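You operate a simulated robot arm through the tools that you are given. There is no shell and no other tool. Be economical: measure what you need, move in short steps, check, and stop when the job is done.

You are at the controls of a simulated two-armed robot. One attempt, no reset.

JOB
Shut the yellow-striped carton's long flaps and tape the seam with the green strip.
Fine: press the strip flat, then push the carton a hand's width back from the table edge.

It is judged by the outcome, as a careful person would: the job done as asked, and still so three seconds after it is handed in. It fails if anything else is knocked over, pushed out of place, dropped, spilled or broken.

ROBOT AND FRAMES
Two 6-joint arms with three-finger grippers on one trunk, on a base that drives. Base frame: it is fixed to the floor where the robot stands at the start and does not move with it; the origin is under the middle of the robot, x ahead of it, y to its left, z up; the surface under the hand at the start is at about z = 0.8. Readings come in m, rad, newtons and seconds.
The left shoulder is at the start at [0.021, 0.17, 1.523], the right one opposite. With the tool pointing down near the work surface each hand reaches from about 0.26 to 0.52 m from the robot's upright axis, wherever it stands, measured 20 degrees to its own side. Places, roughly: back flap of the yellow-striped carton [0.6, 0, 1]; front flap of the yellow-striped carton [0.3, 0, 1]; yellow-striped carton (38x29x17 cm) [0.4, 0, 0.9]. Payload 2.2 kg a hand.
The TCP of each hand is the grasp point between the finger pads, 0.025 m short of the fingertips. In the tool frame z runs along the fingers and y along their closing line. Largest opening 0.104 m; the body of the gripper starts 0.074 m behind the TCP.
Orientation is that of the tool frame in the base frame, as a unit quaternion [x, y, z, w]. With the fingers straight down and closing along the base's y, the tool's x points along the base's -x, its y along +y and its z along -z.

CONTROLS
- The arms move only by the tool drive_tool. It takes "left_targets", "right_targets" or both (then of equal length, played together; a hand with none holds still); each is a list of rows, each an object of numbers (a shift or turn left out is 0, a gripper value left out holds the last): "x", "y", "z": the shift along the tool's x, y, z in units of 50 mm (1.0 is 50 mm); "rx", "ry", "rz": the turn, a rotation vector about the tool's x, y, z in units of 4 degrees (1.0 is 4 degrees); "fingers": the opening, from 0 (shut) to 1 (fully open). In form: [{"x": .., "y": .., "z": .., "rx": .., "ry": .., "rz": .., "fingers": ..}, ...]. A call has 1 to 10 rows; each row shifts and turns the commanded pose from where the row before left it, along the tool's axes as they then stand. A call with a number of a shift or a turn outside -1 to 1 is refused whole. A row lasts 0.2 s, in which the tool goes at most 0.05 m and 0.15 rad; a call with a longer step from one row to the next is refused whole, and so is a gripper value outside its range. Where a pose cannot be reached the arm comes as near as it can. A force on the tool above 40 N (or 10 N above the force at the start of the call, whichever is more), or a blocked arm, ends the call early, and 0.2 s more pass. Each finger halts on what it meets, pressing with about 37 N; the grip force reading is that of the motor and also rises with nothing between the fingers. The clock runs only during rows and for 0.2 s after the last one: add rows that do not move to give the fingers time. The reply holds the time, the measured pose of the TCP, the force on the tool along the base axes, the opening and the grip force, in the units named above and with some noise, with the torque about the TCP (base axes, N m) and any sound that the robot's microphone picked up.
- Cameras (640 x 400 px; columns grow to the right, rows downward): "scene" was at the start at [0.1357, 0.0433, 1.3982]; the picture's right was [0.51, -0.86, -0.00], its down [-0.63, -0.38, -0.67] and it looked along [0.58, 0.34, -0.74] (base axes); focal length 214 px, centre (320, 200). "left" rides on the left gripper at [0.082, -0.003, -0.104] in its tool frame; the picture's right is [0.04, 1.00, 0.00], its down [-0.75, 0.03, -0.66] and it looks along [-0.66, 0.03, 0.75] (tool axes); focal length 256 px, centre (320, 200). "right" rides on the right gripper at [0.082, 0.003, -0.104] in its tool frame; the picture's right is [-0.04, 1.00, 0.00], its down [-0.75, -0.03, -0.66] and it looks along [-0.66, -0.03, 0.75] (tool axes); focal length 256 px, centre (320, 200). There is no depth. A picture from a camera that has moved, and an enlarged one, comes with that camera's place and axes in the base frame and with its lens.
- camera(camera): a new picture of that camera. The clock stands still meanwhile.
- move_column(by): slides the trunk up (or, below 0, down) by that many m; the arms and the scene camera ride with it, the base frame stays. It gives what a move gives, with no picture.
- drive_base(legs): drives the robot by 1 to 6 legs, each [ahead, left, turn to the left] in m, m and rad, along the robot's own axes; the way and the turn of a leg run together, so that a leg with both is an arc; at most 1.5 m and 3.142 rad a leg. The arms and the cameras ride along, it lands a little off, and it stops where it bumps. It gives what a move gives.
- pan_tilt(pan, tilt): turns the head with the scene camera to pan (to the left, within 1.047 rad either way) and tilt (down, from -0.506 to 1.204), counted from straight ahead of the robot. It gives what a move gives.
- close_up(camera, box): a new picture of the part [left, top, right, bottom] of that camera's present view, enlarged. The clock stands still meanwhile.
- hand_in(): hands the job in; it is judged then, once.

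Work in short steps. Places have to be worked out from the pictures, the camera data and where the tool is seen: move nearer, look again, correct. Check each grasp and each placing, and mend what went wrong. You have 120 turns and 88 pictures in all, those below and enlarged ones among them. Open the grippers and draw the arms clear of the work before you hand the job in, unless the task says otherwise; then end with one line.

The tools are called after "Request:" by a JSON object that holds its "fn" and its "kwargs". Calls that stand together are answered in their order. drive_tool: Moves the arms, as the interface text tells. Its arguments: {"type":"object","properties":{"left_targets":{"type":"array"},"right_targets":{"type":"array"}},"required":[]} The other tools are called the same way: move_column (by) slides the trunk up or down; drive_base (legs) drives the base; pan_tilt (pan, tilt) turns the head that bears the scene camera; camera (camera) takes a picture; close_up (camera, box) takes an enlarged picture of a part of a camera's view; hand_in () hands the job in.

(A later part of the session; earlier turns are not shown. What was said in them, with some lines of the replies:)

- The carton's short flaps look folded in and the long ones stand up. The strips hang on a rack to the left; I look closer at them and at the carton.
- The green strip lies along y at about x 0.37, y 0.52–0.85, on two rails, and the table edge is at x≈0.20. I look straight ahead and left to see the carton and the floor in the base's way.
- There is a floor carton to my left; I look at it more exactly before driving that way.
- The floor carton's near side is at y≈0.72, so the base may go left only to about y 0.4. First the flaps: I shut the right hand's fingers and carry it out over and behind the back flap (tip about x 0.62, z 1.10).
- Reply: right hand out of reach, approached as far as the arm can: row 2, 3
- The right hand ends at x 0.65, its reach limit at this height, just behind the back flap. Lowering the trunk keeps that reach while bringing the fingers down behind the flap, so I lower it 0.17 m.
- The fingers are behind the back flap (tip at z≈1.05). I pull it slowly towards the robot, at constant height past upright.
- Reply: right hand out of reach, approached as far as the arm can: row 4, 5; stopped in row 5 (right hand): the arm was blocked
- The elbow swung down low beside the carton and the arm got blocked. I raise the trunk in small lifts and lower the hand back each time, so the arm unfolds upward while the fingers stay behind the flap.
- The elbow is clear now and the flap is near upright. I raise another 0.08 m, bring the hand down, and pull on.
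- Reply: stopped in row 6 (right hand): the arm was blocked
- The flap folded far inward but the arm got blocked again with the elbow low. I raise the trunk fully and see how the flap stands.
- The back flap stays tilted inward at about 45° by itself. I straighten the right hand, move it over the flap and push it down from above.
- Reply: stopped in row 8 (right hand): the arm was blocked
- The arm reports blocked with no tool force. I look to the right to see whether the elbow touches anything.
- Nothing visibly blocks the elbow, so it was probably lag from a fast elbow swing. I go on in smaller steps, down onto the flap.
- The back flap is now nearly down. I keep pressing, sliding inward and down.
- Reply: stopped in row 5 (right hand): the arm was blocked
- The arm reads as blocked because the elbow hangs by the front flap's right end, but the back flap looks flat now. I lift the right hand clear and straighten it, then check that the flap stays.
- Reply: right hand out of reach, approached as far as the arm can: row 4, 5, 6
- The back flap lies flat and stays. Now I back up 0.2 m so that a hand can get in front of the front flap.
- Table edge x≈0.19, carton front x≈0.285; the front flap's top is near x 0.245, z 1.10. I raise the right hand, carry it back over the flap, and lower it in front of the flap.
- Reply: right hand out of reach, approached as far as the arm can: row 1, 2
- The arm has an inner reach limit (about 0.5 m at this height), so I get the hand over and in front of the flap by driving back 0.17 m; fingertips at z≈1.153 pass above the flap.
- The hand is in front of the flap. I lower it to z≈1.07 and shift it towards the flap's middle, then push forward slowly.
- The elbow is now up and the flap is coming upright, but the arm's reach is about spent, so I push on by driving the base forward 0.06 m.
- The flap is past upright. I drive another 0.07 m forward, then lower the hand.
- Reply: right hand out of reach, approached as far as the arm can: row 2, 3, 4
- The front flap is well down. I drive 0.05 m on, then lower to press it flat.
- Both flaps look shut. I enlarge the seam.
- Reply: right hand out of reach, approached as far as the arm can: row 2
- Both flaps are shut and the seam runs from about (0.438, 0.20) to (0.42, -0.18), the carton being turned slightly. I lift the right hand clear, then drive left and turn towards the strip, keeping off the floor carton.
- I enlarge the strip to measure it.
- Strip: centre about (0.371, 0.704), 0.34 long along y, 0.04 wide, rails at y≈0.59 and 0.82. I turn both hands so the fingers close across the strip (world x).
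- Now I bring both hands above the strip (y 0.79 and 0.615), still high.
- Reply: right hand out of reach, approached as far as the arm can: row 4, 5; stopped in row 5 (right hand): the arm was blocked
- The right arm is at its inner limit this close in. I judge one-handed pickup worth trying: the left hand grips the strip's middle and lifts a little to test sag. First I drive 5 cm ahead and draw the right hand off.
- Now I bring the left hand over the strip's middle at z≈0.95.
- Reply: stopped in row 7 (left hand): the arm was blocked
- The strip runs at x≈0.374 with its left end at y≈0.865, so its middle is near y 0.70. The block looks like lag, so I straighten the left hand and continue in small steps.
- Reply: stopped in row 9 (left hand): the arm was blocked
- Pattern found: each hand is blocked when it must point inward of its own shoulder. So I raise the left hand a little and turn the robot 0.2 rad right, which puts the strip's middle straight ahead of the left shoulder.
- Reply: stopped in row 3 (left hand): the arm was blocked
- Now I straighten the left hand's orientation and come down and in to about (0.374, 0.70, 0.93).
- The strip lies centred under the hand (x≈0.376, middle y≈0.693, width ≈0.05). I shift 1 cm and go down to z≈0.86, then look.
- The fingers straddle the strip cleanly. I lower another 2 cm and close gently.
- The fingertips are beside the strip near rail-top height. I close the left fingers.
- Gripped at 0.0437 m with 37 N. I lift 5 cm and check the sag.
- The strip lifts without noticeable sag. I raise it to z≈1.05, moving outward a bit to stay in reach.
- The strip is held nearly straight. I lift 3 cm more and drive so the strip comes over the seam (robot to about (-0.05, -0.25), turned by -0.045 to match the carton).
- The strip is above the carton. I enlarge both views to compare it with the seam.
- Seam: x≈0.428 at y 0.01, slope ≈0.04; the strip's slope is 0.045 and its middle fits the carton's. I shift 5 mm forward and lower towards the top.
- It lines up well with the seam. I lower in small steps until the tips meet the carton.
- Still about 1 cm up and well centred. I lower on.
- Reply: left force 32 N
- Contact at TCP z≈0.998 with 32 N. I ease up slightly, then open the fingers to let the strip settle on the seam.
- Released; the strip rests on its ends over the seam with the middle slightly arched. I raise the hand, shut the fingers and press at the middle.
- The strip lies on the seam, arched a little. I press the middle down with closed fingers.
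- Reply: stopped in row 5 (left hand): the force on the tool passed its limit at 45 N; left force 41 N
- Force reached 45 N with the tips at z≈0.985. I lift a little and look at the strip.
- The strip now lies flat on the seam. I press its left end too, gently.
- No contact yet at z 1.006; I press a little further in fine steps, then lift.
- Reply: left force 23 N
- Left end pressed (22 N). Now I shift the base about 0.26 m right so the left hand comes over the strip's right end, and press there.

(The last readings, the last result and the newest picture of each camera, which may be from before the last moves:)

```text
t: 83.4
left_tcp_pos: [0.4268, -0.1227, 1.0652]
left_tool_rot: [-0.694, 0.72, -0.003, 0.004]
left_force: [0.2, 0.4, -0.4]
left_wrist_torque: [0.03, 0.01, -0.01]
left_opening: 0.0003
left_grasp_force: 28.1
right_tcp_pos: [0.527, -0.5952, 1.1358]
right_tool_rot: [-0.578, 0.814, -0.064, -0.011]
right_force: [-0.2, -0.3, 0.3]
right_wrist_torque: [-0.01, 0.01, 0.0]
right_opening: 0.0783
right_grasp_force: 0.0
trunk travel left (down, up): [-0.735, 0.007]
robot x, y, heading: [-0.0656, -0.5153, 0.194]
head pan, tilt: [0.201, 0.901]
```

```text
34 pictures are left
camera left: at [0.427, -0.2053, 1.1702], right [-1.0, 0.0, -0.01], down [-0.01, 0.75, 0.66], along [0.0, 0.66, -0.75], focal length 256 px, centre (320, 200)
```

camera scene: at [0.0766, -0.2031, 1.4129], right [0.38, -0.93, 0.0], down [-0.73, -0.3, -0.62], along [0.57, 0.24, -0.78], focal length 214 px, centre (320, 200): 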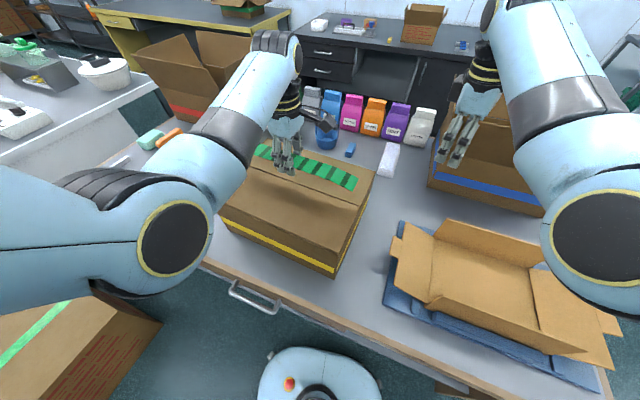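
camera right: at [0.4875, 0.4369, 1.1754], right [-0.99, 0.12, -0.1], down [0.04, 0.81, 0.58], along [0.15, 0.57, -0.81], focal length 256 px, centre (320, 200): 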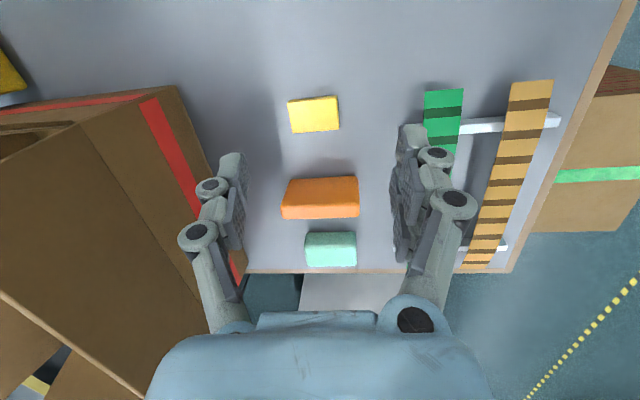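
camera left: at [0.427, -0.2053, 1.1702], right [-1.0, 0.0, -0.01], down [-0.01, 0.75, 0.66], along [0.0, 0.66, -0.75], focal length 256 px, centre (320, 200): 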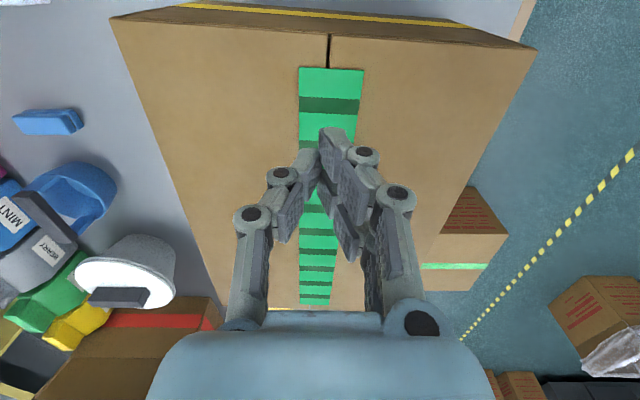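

The strip's right end sits centred on the seam. I press here as well.

Request:
{"fn": "drive_tool", "kwargs": {"left_targets": [{"z": 0.5, "y": 0.12}, {"z": 0.4}, {"z": 0.25}, {"z": 0.08}, {"z": 0.06}, {"z": 0.06}, {}]}}

Request:
{"fn": "drive_tool", "kwargs": {"left_targets": [{"z": -0.5}, {"z": -0.5}, {"z": -0.5}, {}]}}

Request:
{"fn": "camera", "kwargs": {"camera": "left"}}

```text
t: 85.0
left_tcp_pos: [0.4211, -0.1223, 0.9996]
left_tool_rot: [-0.693, 0.72, -0.003, 0.003]
left_force: [-0.2, 1.5, 7.8]
left_wrist_torque: [0.03, 0.08, 0.0]
left_opening: 0.0059
left_grasp_force: 28.0
right_tcp_pos: [0.5252, -0.5961, 1.1364]
right_tool_rot: [-0.577, 0.814, -0.064, -0.012]
right_force: [0.3, 0.1, 0.6]
right_wrist_torque: [0.06, 0.03, 0.0]
right_opening: 0.0779
right_grasp_force: 0.0
trunk travel left (down, up): [-0.735, 0.007]
robot x, y, heading: [-0.0643, -0.5178, 0.196]
head pan, tilt: [0.201, 0.901]
```

```text
t: 86.0
left_tcp_pos: [0.4192, -0.1211, 1.0722]
left_tool_rot: [-0.694, 0.72, -0.003, 0.002]
left_force: [-0.5, 0.4, 0.2]
left_wrist_torque: [0.0, -0.01, -0.01]
left_opening: 0.0002
left_grasp_force: 28.7
right_tcp_pos: [0.5264, -0.5962, 1.1361]
right_tool_rot: [-0.577, 0.814, -0.064, -0.012]
right_force: [-0.2, 0.0, 0.3]
right_wrist_torque: [-0.01, 0.05, 0.0]
right_opening: 0.0779
right_grasp_force: 0.1
trunk travel left (down, up): [-0.735, 0.007]
robot x, y, heading: [-0.0675, -0.5133, 0.193]
head pan, tilt: [0.201, 0.901]
```

```text
33 pictures are left
camera left: at [0.4204, -0.2035, 1.1761], right [-1.0, 0.0, -0.01], down [-0.01, 0.75, 0.66], along [0.0, 0.66, -0.75], focal length 256 px, centre (320, 200)
```

left: 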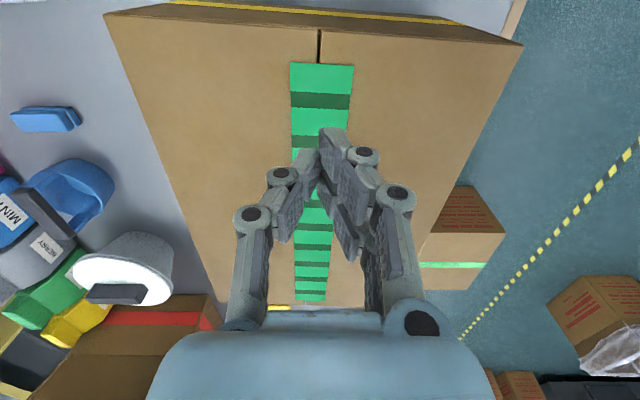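

The tape is flat along its whole length. Next the push: I raise the left hand, back away, turn straight, and drive to stand in front of the carton.

Request:
{"fn": "drive_tool", "kwargs": {"left_targets": [{"z": -0.6}, {"z": -0.4}, {}]}}

Request:
{"fn": "drive_base", "kwargs": {"legs": [[-0.21, 0, 0], [0, 0, -0.194], [0, 0.567, 0]]}}

Request:
{"fn": "pan_tilt", "kwargs": {"pan": 0, "tilt": 0.9}}

Request:
{"fn": "camera", "kwargs": {"camera": "scene"}}

```text
t: 86.8
left_tcp_pos: [0.4207, -0.1235, 1.1246]
left_tool_rot: [-0.694, 0.72, -0.003, 0.003]
left_force: [-0.2, -0.2, -0.6]
left_wrist_torque: [-0.01, 0.0, 0.06]
left_opening: 0.0001
left_grasp_force: 28.7
right_tcp_pos: [0.5267, -0.5949, 1.1362]
right_tool_rot: [-0.577, 0.814, -0.065, -0.013]
right_force: [0.6, 0.2, 0.5]
right_wrist_torque: [0.02, -0.01, -0.01]
right_opening: 0.0783
right_grasp_force: 0.0
trunk travel left (down, up): [-0.735, 0.007]
robot x, y, heading: [-0.065, -0.5135, 0.195]
head pan, tilt: [0.201, 0.901]
```

```text
t: 92.0
left_tcp_pos: [0.276, 0.3073, 1.124]
left_tool_rot: [-0.625, 0.781, -0.004, 0.003]
left_force: [-0.5, -0.2, -0.4]
left_wrist_torque: [-0.02, 0.03, -0.01]
left_opening: 0.0004
left_grasp_force: 28.5
right_tcp_pos: [0.294, -0.1762, 1.1359]
right_tool_rot: [-0.499, 0.864, -0.063, -0.018]
right_force: [0.5, 0.2, 0.1]
right_wrist_torque: [0.01, 0.0, 0.0]
right_opening: 0.0778
right_grasp_force: 0.1
trunk travel left (down, up): [-0.735, 0.007]
robot x, y, heading: [-0.2726, 0.0137, 0.008]
head pan, tilt: [0.201, 0.901]
```

```text
t: 92.8
left_tcp_pos: [0.2758, 0.3079, 1.1244]
left_tool_rot: [-0.625, 0.781, -0.003, 0.002]
left_force: [-0.3, 0.1, 0.5]
left_wrist_torque: [0.01, 0.0, 0.01]
left_opening: 0.0
left_grasp_force: 28.6
right_tcp_pos: [0.2937, -0.1762, 1.1351]
right_tool_rot: [-0.5, 0.864, -0.063, -0.018]
right_force: [-0.5, -0.4, 0.3]
right_wrist_torque: [-0.01, 0.0, 0.02]
right_opening: 0.0778
right_grasp_force: 0.0
trunk travel left (down, up): [-0.735, 0.007]
robot x, y, heading: [-0.2743, 0.013, 0.013]
head pan, tilt: [0.0, 0.901]
```

```text
32 pictures are left
camera scene: at [-0.1316, 0.0161, 1.4129], right [0.01, -1.0, 0.0], down [-0.78, -0.01, -0.62], along [0.62, 0.01, -0.78], focal length 214 px, centre (320, 200)
```

scene: 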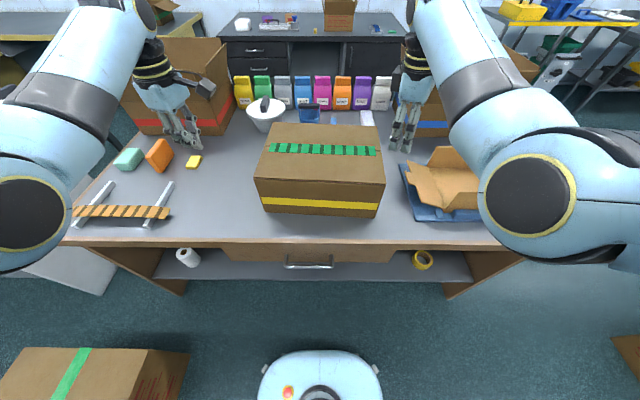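

Now I turn both hands back so their thin side faces the carton; fingers shut on both.

Request:
{"fn": "drive_tool", "kwargs": {"left_targets": [{"rz": 0.966}, {"rz": 0.966}, {"rz": 0.966}, {"rz": 0.966}, {"rz": 0.966}, {"rz": 0.966}, {"rz": 0.966}, {"rz": 0.966}, {"rz": 0.966}, {"rz": 0.966}], "right_targets": [{"rx": -0.095, "ry": -0.027, "rz": 0.75, "fingers": 0}, {"rx": -0.095, "ry": -0.027, "rz": 0.75}, {"rx": -0.095, "ry": -0.027, "rz": 0.75}, {"rx": -0.095, "ry": -0.027, "rz": 0.75}, {"rx": -0.095, "ry": -0.027, "rz": 0.75}, {"rx": -0.095, "ry": -0.027, "rz": 0.75}, {"rx": -0.095, "ry": -0.027, "rz": 0.75}, {"rx": -0.095, "ry": -0.027, "rz": 0.75}, {"rx": -0.095, "ry": -0.027, "rz": 0.75}, {"rx": -0.095, "ry": -0.027, "rz": 0.75}]}}

Request:
{"fn": "drive_tool", "kwargs": {"left_targets": [{"rz": 0.966}, {"rz": 0.966}, {"rz": 0.966}, {"rz": 0.966}, {"rz": 0.966}, {"rz": 0.966}, {"rz": 0.966}, {"rz": 0.966}, {"rz": 0.966}, {"rz": 0.966}], "right_targets": [{"rx": -0.095, "ry": -0.027, "rz": 0.75}, {"rx": -0.095, "ry": -0.027, "rz": 0.75}, {"rx": -0.095, "ry": -0.027, "rz": 0.75}, {"rx": -0.095, "ry": -0.027, "rz": 0.75}, {"rx": -0.095, "ry": -0.027, "rz": 0.75}, {"rx": -0.095, "ry": -0.027, "rz": 0.75}, {"rx": -0.095, "ry": -0.027, "rz": 0.75}, {"rx": -0.095, "ry": -0.027, "rz": 0.75}, {"rx": -0.095, "ry": -0.027, "rz": 0.75}, {"rx": -0.095, "ry": -0.027, "rz": 0.75}]}}

```text
t: 95.0
left_tcp_pos: [0.2757, 0.3072, 1.1238]
left_tool_rot: [-0.331, 0.944, -0.003, 0.004]
left_force: [0.1, 0.4, -0.2]
left_wrist_torque: [-0.03, -0.01, -0.01]
left_opening: 0.0
left_grasp_force: 28.2
right_tcp_pos: [0.2938, -0.1776, 1.1361]
right_tool_rot: [-0.258, 0.966, -0.032, -0.009]
right_force: [0.4, -0.7, 0.4]
right_wrist_torque: [-0.02, 0.0, -0.03]
right_opening: 0.0
right_grasp_force: 28.6
trunk travel left (down, up): [-0.735, 0.007]
robot x, y, heading: [-0.2763, 0.0114, 0.014]
head pan, tilt: [0.0, 0.901]
```

```text
t: 97.2
left_tcp_pos: [0.2753, 0.3081, 1.1235]
left_tool_rot: [0.0, 1.0, 0.0, 0.005]
left_force: [-0.3, -0.1, 0.1]
left_wrist_torque: [0.02, -0.01, -0.02]
left_opening: 0.0
left_grasp_force: 29.0
right_tcp_pos: [0.294, -0.1766, 1.1356]
right_tool_rot: [0.0, 1.0, 0.0, 0.001]
right_force: [0.3, -0.6, -0.6]
right_wrist_torque: [-0.02, -0.01, -0.02]
right_opening: 0.0
right_grasp_force: 28.6
trunk travel left (down, up): [-0.735, 0.007]
robot x, y, heading: [-0.2708, 0.011, 0.009]
head pan, tilt: [0.0, 0.901]
```

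Both hands point straight down. I move them in front of the carton (x≈0.235, y≈0.178 and -0.152) and down to z≈0.88.

Request:
{"fn": "drive_tool", "kwargs": {"left_targets": [{"x": 0.2, "y": -0.65, "z": 0.5}, {"x": 0.2, "y": -0.65, "z": 0.5}, {"x": 0.2, "y": -0.65, "z": 0.5}, {"x": 0.2, "y": -0.65, "z": 0.5}, {}], "right_targets": [{"x": 0.3, "y": 0.12, "z": 0.43}, {"x": 0.3, "y": 0.12, "z": 0.43}, {"x": 0.3, "y": 0.12, "z": 0.43}, {"x": 0.3, "y": 0.12, "z": 0.43}, {}]}}

Request:
{"fn": "camera", "kwargs": {"camera": "scene"}}

```text
t: 98.4
left_tcp_pos: [0.2344, 0.1805, 1.0217]
left_tool_rot: [-0.001, 1.0, 0.0, 0.003]
left_force: [-0.2, -0.1, 0.6]
left_wrist_torque: [0.01, 0.02, 0.03]
left_opening: 0.0
left_grasp_force: 28.3
right_tcp_pos: [0.2319, -0.15, 1.0484]
right_tool_rot: [0.0, 1.0, 0.001, -0.001]
right_force: [-0.6, 0.5, 0.9]
right_wrist_torque: [0.0, 0.01, -0.04]
right_opening: 0.0002
right_grasp_force: 28.5
trunk travel left (down, up): [-0.735, 0.007]
robot x, y, heading: [-0.2744, 0.0121, 0.011]
head pan, tilt: [0.0, 0.901]
```

```text
31 pictures are left
camera scene: at [-0.1311, 0.0167, 1.4129], right [0.01, -1.0, 0.0], down [-0.78, -0.01, -0.62], along [0.62, 0.01, -0.78], focal length 214 px, centre (320, 200)
```

scene: 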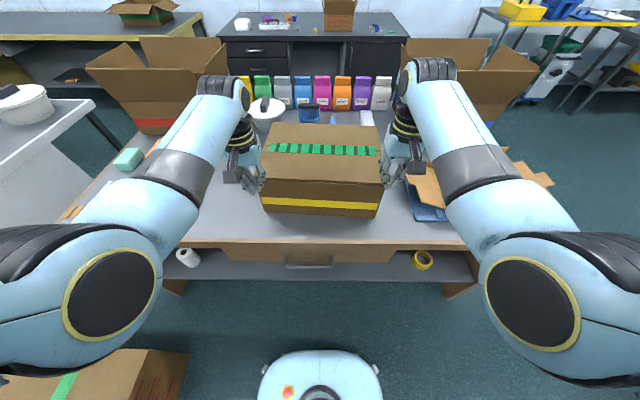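

Front face spans y≈-0.16…0.21, x≈0.264–0.288. I descend and bring both hands a bit inward.

Request:
{"fn": "drive_tool", "kwargs": {"left_targets": [{"z": 0.5}, {"z": 0.5}, {"z": 0.5, "y": -0.15}, {"z": 0.5, "y": -0.15}, {"z": 0.4, "y": -0.1}, {"z": 0.4}, {}], "right_targets": [{"z": 0.6}, {"z": 0.6}, {"z": 0.6, "y": 0.2}, {"z": 0.5, "y": 0.2}, {"z": 0.5, "y": 0.1}, {"z": 0.5}, {}]}}

Request:
{"fn": "camera", "kwargs": {"camera": "scene"}}

```text
t: 100.0
left_tcp_pos: [0.2272, 0.1581, 0.8885]
left_tool_rot: [0.0, 1.0, -0.001, 0.004]
left_force: [-0.4, 0.3, -0.7]
left_wrist_torque: [-0.03, 0.02, 0.0]
left_opening: 0.0
left_grasp_force: 28.3
left hand out of reach, approached as far as the arm can: row 6
right_tcp_pos: [0.2291, -0.1298, 0.8879]
right_tool_rot: [0.0, 1.0, 0.0, 0.0]
right_force: [-0.2, 0.4, 0.3]
right_wrist_torque: [0.01, 0.0, 0.02]
right_opening: 0.0
right_grasp_force: 28.4
right hand out of reach, approached as far as the arm can: row 6
trunk travel left (down, up): [-0.735, 0.007]
robot x, y, heading: [-0.2717, 0.0137, 0.012]
head pan, tilt: [0.0, 0.901]
```

```text
30 pictures are left
camera scene: at [-0.1322, 0.0157, 1.413], right [0.01, -1.0, 0.0], down [-0.78, -0.01, -0.62], along [0.62, 0.01, -0.78], focal length 214 px, centre (320, 200)
```

scene: 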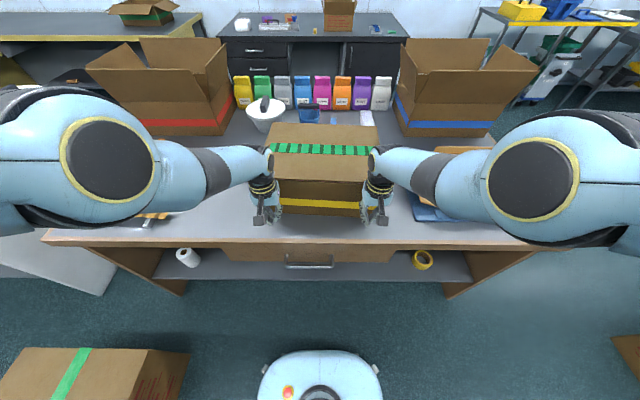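

Both hands stand in front of the carton. I push by driving the base forward, first 8 cm.

Request:
{"fn": "drive_base", "kwargs": {"legs": [[0.08, 0, 0]]}}

Request:
{"fn": "camera", "kwargs": {"camera": "scene"}}

```text
t: 101.1
left_tcp_pos: [0.3014, 0.1574, 0.8875]
left_tool_rot: [0.0, 1.0, 0.0, 0.004]
left_force: [0.9, -0.3, 1.5]
left_wrist_torque: [0.01, 0.05, -0.01]
left_opening: 0.0
left_grasp_force: 28.2
right_tcp_pos: [0.3003, -0.1293, 0.8876]
right_tool_rot: [0.0, 1.0, 0.001, 0.0]
right_force: [0.9, -0.6, -0.2]
right_wrist_torque: [0.0, 0.06, 0.0]
right_opening: 0.0002
right_grasp_force: 28.7
trunk travel left (down, up): [-0.735, 0.007]
robot x, y, heading: [-0.2023, 0.0148, 0.007]
head pan, tilt: [0.0, 0.901]
stopped in leg 1: the robot was blocked; the commanded pose is now the measured one
```

```text
29 pictures are left
camera scene: at [-0.0597, 0.0163, 1.4126], right [0.01, -1.0, 0.0], down [-0.78, -0.01, -0.62], along [0.62, 0.01, -0.78], focal length 214 px, centre (320, 200)
```

scene: 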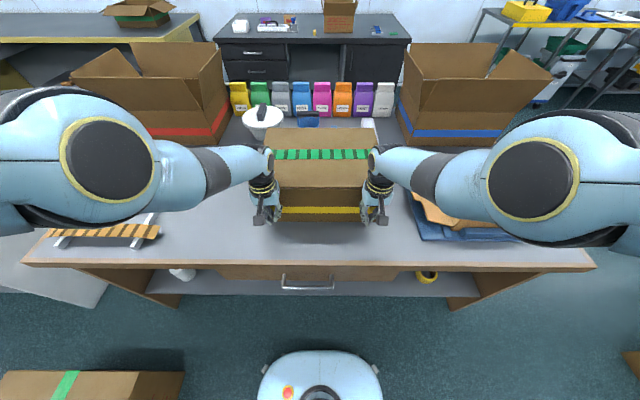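

The carton is moving, though the base stopped on the resistance. I push on in smaller legs.

Request:
{"fn": "drive_base", "kwargs": {"legs": [[0.03, 0, 0]]}}

```text
t: 101.9
left_tcp_pos: [0.3271, 0.1593, 0.8884]
left_tool_rot: [0.0, 1.0, -0.001, 0.004]
left_force: [1.3, 0.0, -0.4]
left_wrist_torque: [-0.02, 0.02, 0.01]
left_opening: 0.0001
left_grasp_force: 28.7
right_tcp_pos: [0.3283, -0.1298, 0.8884]
right_tool_rot: [0.0, 1.0, 0.001, 0.0]
right_force: [-0.1, -0.7, 0.6]
right_wrist_torque: [0.01, 0.0, -0.01]
right_opening: 0.0
right_grasp_force: 28.7
trunk travel left (down, up): [-0.735, 0.007]
robot x, y, heading: [-0.1734, 0.0109, 0.01]
head pan, tilt: [0.0, 0.901]
```

Hands are at x≈0.328. I look at where the carton's front is now.

Request:
{"fn": "close_up", "kwargs": {"camera": "scene", "box": [220, 100, 420, 290]}}

```text
2.11 times, centred on (320, 195) of scene
camera zoom: at [-0.033, 0.0167, 1.4129], right [0.01, -1.0, 0.0], down [-0.78, -0.01, -0.62], along [0.62, 0.01, -0.78], focal length 452 px, centre (320, 210)
```

zoom: 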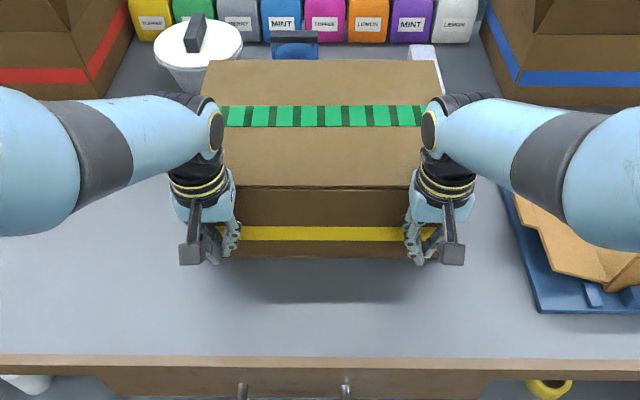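

The carton front is now at x≈0.353, about 7–8 cm farther back and squared to the table, about 16 cm from the edge, clear of the things behind. I back off, open the grippers and raise the hands.

Request:
{"fn": "drive_base", "kwargs": {"legs": [[-0.15, 0, 0]]}}

Request:
{"fn": "drive_tool", "kwargs": {"left_targets": [{"z": -0.8, "y": 0.4, "fingers": 1}, {"z": -0.8, "y": 0.4}, {"z": -0.8, "y": 0.4}, {"y": 0.4}, {}, {}], "right_targets": [{"z": -0.8, "y": -0.4, "fingers": 1}, {"z": -0.8, "y": -0.4}, {"z": -0.8, "y": -0.4}, {"y": -0.4}, {}, {}]}}

Request:
{"fn": "camera", "kwargs": {"camera": "scene"}}

Request:
{"fn": "close_up", "kwargs": {"camera": "scene", "box": [230, 80, 410, 240]}}

```text
t: 103.3
left_tcp_pos: [0.1793, 0.1587, 0.8874]
left_tool_rot: [-0.002, 1.0, -0.001, 0.004]
left_force: [-0.1, -0.6, 0.9]
left_wrist_torque: [0.01, -0.03, 0.01]
left_opening: 0.0
left_grasp_force: 28.6
right_tcp_pos: [0.1808, -0.1297, 0.8889]
right_tool_rot: [-0.002, 1.0, 0.001, 0.001]
right_force: [-0.1, 0.2, -0.1]
right_wrist_torque: [-0.02, -0.02, -0.01]
right_opening: 0.0003
right_grasp_force: 28.0
trunk travel left (down, up): [-0.735, 0.007]
robot x, y, heading: [-0.322, 0.015, 0.013]
head pan, tilt: [0.0, 0.901]
```

```text
t: 104.7
left_tcp_pos: [0.1799, 0.2383, 1.0057]
left_tool_rot: [-0.001, 1.0, -0.001, 0.004]
left_force: [-0.4, -0.5, 0.6]
left_wrist_torque: [0.02, 0.05, 0.01]
left_opening: 0.104
left_grasp_force: 0.0
right_tcp_pos: [0.1816, -0.2068, 1.0079]
right_tool_rot: [-0.001, 1.0, 0.001, 0.0]
right_force: [0.7, 0.3, 0.5]
right_wrist_torque: [-0.02, 0.01, -0.02]
right_opening: 0.104
right_grasp_force: 0.0
trunk travel left (down, up): [-0.735, 0.007]
robot x, y, heading: [-0.3263, 0.01, 0.015]
head pan, tilt: [0.0, 0.901]
```

```text
27 pictures are left
camera scene: at [-0.1802, 0.0155, 1.4129], right [0.01, -1.0, 0.0], down [-0.78, -0.01, -0.62], along [0.62, 0.01, -0.78], focal length 214 px, centre (320, 200)
```

scene: 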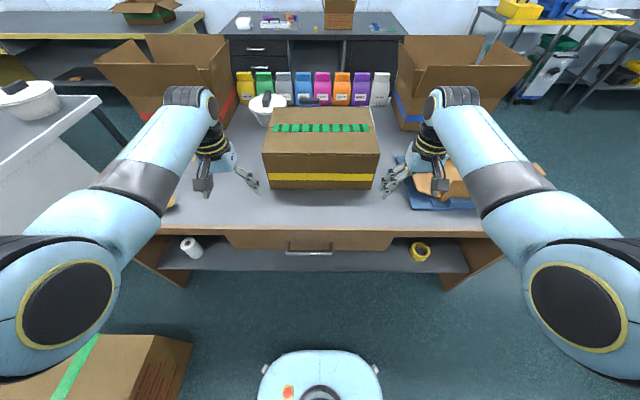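

```text
2.50 times, centred on (320, 160) of scene
camera zoom: at [-0.1802, 0.0155, 1.4129], right [0.01, -1.0, 0.0], down [-0.78, -0.01, -0.62], along [0.62, 0.01, -0.78], focal length 536 px, centre (320, 300)
```

zoom: 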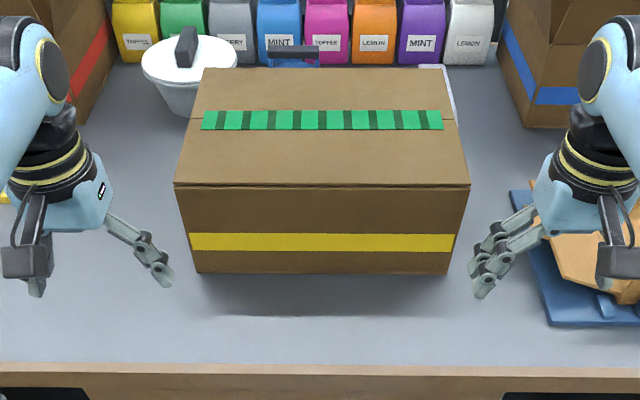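

The flaps are shut, the green strip lies flat and centred on the seam, and the carton is pushed back with nothing behind it touched. The grippers are open and clear, so I hand in.

Request:
{"fn": "hand_in", "kwargs": {}}

```text
The job is handed in.
```

The carton's long flaps are shut, and the green strip is pressed flat along the seam. I pushed the carton back about 7–8 cm, reading "a hand's width back" as the distance to move it; its front now stands about 16 cm from the table edge. In the last pictures nothing else looked knocked or moved.
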